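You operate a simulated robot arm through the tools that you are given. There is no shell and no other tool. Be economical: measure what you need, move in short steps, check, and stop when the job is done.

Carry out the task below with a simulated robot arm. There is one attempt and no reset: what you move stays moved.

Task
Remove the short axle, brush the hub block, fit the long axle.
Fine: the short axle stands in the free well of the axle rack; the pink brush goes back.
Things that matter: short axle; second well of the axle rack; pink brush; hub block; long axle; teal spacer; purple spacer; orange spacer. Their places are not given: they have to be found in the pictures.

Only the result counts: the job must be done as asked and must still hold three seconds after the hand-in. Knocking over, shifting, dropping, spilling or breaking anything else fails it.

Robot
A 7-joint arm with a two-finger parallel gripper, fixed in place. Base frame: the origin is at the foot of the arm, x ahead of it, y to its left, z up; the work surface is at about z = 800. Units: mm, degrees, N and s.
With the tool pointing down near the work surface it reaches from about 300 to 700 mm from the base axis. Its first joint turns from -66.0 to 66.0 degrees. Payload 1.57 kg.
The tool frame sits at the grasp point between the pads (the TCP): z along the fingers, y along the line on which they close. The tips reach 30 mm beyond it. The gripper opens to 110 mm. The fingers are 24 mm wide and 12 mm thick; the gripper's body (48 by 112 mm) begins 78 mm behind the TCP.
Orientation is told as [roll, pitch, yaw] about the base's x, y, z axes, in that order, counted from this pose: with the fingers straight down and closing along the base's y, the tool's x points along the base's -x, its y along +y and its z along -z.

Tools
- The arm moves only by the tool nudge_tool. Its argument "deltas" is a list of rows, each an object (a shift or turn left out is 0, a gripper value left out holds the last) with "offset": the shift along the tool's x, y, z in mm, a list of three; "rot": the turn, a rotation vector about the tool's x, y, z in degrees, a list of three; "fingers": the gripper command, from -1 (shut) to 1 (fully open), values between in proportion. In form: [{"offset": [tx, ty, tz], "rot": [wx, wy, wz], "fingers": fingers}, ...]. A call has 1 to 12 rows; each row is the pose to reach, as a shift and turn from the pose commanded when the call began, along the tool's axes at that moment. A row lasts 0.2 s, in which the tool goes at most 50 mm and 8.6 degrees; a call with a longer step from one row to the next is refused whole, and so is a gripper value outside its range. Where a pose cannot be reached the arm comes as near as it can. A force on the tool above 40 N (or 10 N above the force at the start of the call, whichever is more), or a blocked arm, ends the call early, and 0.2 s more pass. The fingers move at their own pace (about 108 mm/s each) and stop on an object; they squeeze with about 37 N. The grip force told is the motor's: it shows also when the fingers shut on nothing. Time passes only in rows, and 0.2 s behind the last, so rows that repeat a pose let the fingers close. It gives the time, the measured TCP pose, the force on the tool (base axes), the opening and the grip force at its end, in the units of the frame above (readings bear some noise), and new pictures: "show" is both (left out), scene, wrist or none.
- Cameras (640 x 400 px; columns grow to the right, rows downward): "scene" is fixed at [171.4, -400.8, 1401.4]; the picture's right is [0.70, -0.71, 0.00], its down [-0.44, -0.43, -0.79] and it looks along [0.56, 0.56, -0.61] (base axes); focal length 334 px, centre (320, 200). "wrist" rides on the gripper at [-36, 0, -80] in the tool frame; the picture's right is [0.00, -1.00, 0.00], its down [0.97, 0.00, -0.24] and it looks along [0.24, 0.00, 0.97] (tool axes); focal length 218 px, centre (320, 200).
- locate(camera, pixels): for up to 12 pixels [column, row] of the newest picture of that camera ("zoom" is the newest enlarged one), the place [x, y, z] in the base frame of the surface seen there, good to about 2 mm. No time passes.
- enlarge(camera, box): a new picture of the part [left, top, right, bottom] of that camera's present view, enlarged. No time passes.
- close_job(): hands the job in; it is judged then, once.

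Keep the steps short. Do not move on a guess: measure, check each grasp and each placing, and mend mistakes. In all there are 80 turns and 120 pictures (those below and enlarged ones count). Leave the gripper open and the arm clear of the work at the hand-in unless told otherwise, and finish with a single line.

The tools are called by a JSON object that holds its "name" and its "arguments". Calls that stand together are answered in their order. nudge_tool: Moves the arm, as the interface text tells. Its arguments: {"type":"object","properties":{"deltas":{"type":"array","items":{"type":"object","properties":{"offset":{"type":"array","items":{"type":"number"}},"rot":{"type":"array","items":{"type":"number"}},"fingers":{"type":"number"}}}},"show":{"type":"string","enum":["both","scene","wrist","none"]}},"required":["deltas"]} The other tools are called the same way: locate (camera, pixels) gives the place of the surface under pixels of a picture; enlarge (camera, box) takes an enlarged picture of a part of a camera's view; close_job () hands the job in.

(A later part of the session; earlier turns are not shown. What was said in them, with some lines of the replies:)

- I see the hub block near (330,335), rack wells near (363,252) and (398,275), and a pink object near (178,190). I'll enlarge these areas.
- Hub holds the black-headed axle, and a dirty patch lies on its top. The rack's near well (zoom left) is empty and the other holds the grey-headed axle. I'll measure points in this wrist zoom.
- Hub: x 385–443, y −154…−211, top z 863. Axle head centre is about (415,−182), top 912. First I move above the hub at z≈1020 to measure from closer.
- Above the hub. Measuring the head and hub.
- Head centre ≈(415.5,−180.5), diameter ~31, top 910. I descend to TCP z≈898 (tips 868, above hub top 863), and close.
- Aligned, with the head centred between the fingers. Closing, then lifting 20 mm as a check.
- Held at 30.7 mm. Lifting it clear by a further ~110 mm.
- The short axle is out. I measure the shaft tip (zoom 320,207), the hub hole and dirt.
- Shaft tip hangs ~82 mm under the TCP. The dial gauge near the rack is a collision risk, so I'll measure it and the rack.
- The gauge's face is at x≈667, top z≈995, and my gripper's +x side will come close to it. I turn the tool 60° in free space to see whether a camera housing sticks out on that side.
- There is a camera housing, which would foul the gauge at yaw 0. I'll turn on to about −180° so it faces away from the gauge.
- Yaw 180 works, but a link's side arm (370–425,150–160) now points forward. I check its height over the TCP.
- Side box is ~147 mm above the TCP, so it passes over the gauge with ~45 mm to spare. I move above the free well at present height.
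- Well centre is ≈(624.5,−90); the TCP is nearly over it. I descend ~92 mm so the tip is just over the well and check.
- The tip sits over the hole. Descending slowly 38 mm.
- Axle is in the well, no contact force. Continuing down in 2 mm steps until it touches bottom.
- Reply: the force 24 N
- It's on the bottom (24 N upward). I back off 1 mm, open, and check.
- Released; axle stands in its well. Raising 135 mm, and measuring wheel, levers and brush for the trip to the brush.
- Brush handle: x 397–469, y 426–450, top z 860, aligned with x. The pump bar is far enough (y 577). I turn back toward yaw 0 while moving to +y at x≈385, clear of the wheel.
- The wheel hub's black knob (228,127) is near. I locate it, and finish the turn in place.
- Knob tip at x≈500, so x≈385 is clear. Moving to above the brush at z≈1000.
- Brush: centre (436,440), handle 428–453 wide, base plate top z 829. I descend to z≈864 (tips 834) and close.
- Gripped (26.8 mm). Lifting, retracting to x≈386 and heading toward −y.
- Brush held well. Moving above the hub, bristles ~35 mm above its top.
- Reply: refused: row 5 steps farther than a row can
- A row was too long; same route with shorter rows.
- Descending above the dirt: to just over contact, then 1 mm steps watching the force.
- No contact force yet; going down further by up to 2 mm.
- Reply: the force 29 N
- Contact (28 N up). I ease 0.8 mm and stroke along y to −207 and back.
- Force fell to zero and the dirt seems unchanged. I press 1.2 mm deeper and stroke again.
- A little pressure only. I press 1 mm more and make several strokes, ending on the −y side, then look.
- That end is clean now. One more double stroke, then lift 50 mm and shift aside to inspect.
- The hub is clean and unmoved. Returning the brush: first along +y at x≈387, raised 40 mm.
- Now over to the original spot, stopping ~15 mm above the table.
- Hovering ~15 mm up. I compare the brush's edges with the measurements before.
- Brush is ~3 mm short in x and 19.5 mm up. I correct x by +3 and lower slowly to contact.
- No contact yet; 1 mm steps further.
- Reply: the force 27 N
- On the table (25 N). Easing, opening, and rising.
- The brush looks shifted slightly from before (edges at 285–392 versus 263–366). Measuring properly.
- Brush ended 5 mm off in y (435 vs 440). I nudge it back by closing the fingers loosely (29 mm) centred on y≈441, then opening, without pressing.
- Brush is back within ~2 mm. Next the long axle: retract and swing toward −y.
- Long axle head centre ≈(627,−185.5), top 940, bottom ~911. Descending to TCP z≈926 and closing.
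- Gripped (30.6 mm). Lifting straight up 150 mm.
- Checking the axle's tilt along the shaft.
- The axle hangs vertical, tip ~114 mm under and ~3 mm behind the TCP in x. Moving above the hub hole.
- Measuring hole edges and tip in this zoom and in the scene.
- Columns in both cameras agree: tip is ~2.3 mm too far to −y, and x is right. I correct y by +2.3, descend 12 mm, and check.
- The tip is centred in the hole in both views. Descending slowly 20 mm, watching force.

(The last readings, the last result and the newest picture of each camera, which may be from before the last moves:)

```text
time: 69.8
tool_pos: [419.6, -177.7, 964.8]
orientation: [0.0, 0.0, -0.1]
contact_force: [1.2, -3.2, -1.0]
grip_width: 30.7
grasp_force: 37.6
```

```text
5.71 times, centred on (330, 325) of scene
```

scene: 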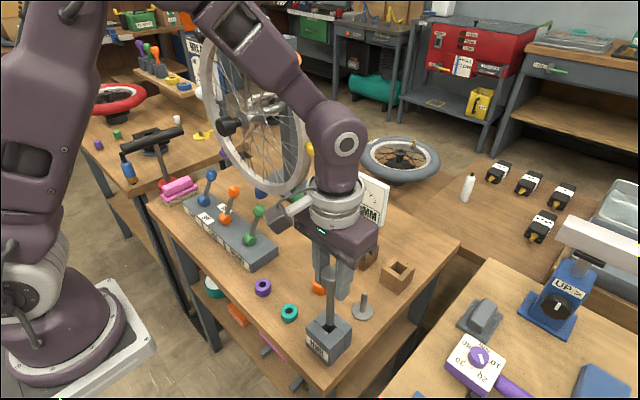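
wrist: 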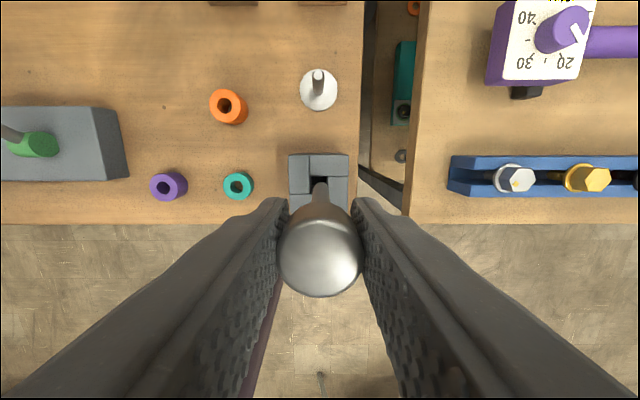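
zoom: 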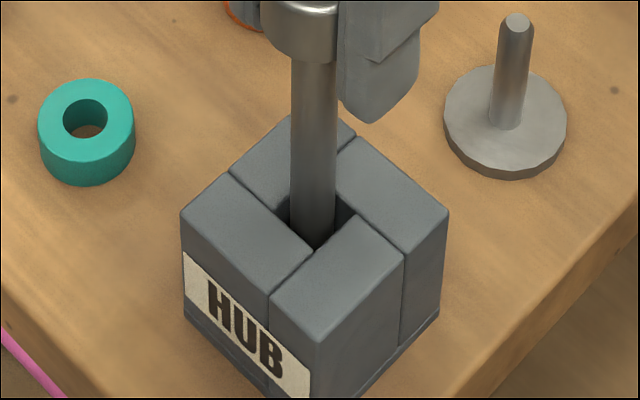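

In the hole; a small side force of −3 N in y, so I shift −1 mm in y and continue down 24 mm.

{"name": "nudge_tool", "arguments": {"deltas": [{"offset": [0, -1.2, 4]}, {"offset": [0, -1.2, 9]}, {"offset": [0, -1.2, 14]}, {"offset": [0, -1.2, 19]}, {"offset": [0, -1.2, 24]}, {"offset": [0, -1.2, 24]}], "show": "none"}}

```text
time: 71.2
tool_pos: [416.9, -179.5, 940.0]
orientation: [0.0, 0.0, -0.1]
contact_force: [1.0, -0.1, -0.8]
grip_width: 30.5
grasp_force: 37.2
```

Free. Bottom expected near TCP z≈932; going down in 2 mm steps.

{"name": "nudge_tool", "arguments": {"deltas": [{"offset": [0, 0, 2]}, {"offset": [0, 0, 4]}, {"offset": [0, 0, 6]}, {"offset": [0, 0, 7.5]}, {"offset": [0, 0, 7.5]}], "show": "none"}}

```text
time: 72.4
tool_pos: [417.9, -178.0, 932.6]
orientation: [0.0, 0.0, -0.1]
contact_force: [0.4, 0.3, -0.5]
grip_width: 30.5
grasp_force: 37.2
```

{"name": "nudge_tool", "arguments": {"deltas": [{"offset": [0, 0, 1.5]}, {"offset": [0, 0, 3]}, {"offset": [0, 0, 4.5]}, {"offset": [0, 0, 4.5]}]}}

{"name": "enlarge", "arguments": {"camera": "scene", "box": [280, 270, 380, 370]}}

```text
time: 73.4
tool_pos: [418.5, -180.3, 929.2]
orientation: [0.0, 0.0, -0.1]
contact_force: [0.1, -0.6, -1.1]
grip_width: 30.8
grasp_force: 37.2
```

scene: 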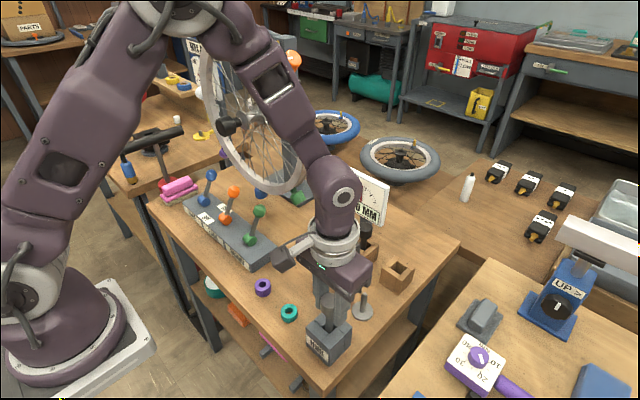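
wrist: 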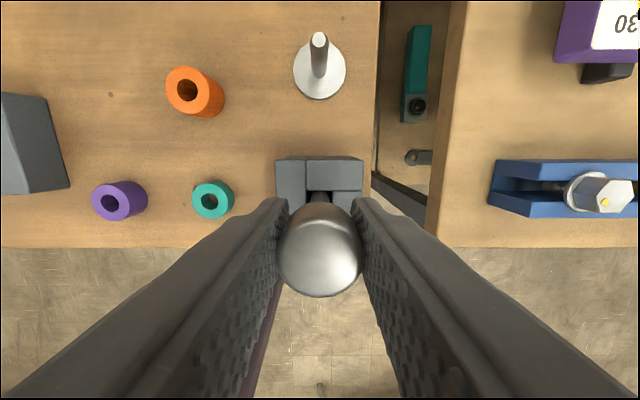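

```text
4.00 times, centred on (330, 320) of scene
```

zoom: 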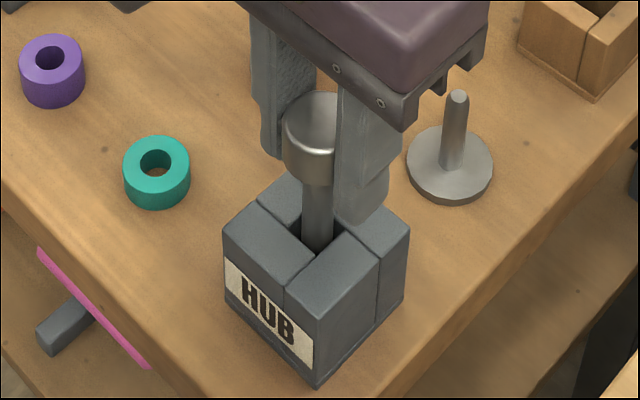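

Still no bottom contact; down in small steps by 6 mm more.

{"name": "nudge_tool", "arguments": {"deltas": [{"offset": [0, 0, 1.5]}, {"offset": [0, 0, 3]}, {"offset": [0, 0, 4.5]}, {"offset": [0, 0, 6]}, {"offset": [0, 0, 6]}], "show": "none"}}

```text
time: 74.6
tool_pos: [418.6, -179.1, 922.1]
orientation: [0.0, -0.1, 0.0]
contact_force: [3.0, 0.2, 23.8]
grip_width: 30.5
grasp_force: 36.9
```

Bottomed (24 N). Easing 1 mm, opening, then rising.

{"name": "nudge_tool", "arguments": {"deltas": [{"offset": [0, 0, -1]}, {"offset": [0, 0, -1], "fingers": -0.25}, {"offset": [0, 0, -1], "fingers": 0.1}, {"offset": [0, 0, -1]}, {"offset": [0, 0, -1]}, {"offset": [0, 0, -25]}, {"offset": [0, 0, -60]}, {"offset": [0, 0, -100]}, {"offset": [0, 0, -140]}, {"offset": [0, 40, -170]}, {"offset": [0, 80, -190]}, {"offset": [0, 120, -200]}]}}

{"name": "enlarge", "arguments": {"camera": "scene", "box": [280, 270, 380, 370]}}

```text
time: 77.2
tool_pos: [417.9, -58.6, 1126.2]
orientation: [0.1, 0.0, -0.1]
contact_force: [1.0, 0.2, 0.4]
grip_width: 60.5
grasp_force: 0.0
```

scene: 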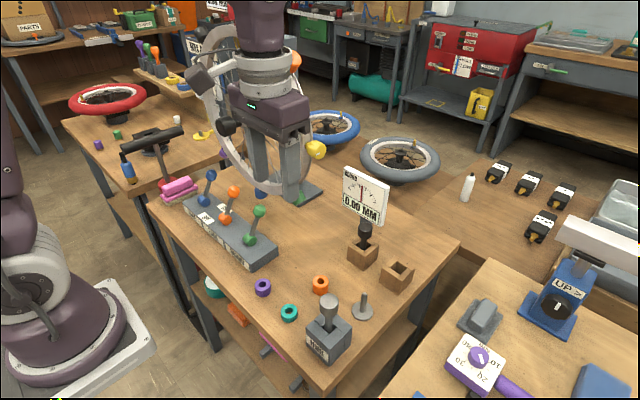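
wrist: 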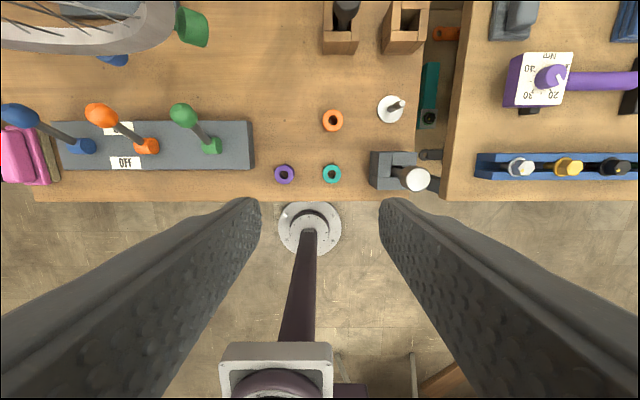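

```text
4.00 times, centred on (330, 320) of scene
```

zoom: 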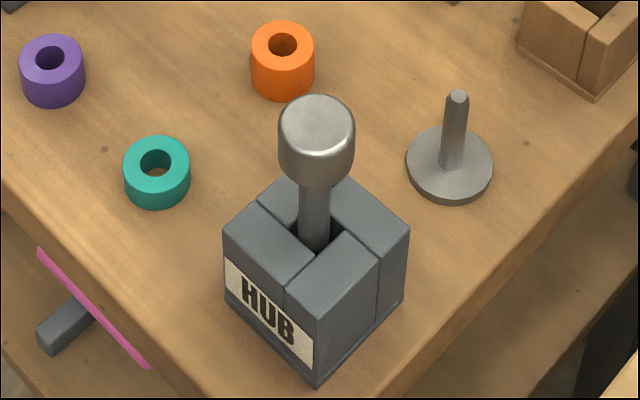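

Everything is as asked: long axle in the clean hub, short axle in the formerly free well, brush back, spacers untouched, arm clear. I open the gripper fully, then hand in.

{"name": "nudge_tool", "arguments": {"deltas": [{"offset": [0, 0, -10], "fingers": 1}, {"offset": [0, 0, -20]}, {"offset": [0, 0, -20]}], "show": "none"}}

{"name": "close_job", "arguments": {}}

```text
time: 78.0
tool_pos: [419.8, -60.4, 1143.9]
orientation: [0.0, 0.0, -0.1]
contact_force: [0.2, -0.6, 0.4]
grip_width: 110.2
grasp_force: 0.0
```

```text
The job is handed in.
```

Job handed in: the short axle stands in the rack's free well, the hub block is brushed clean, the long axle sits at the bottom of the hub, and the pink brush is back within about 3 mm of where it was.
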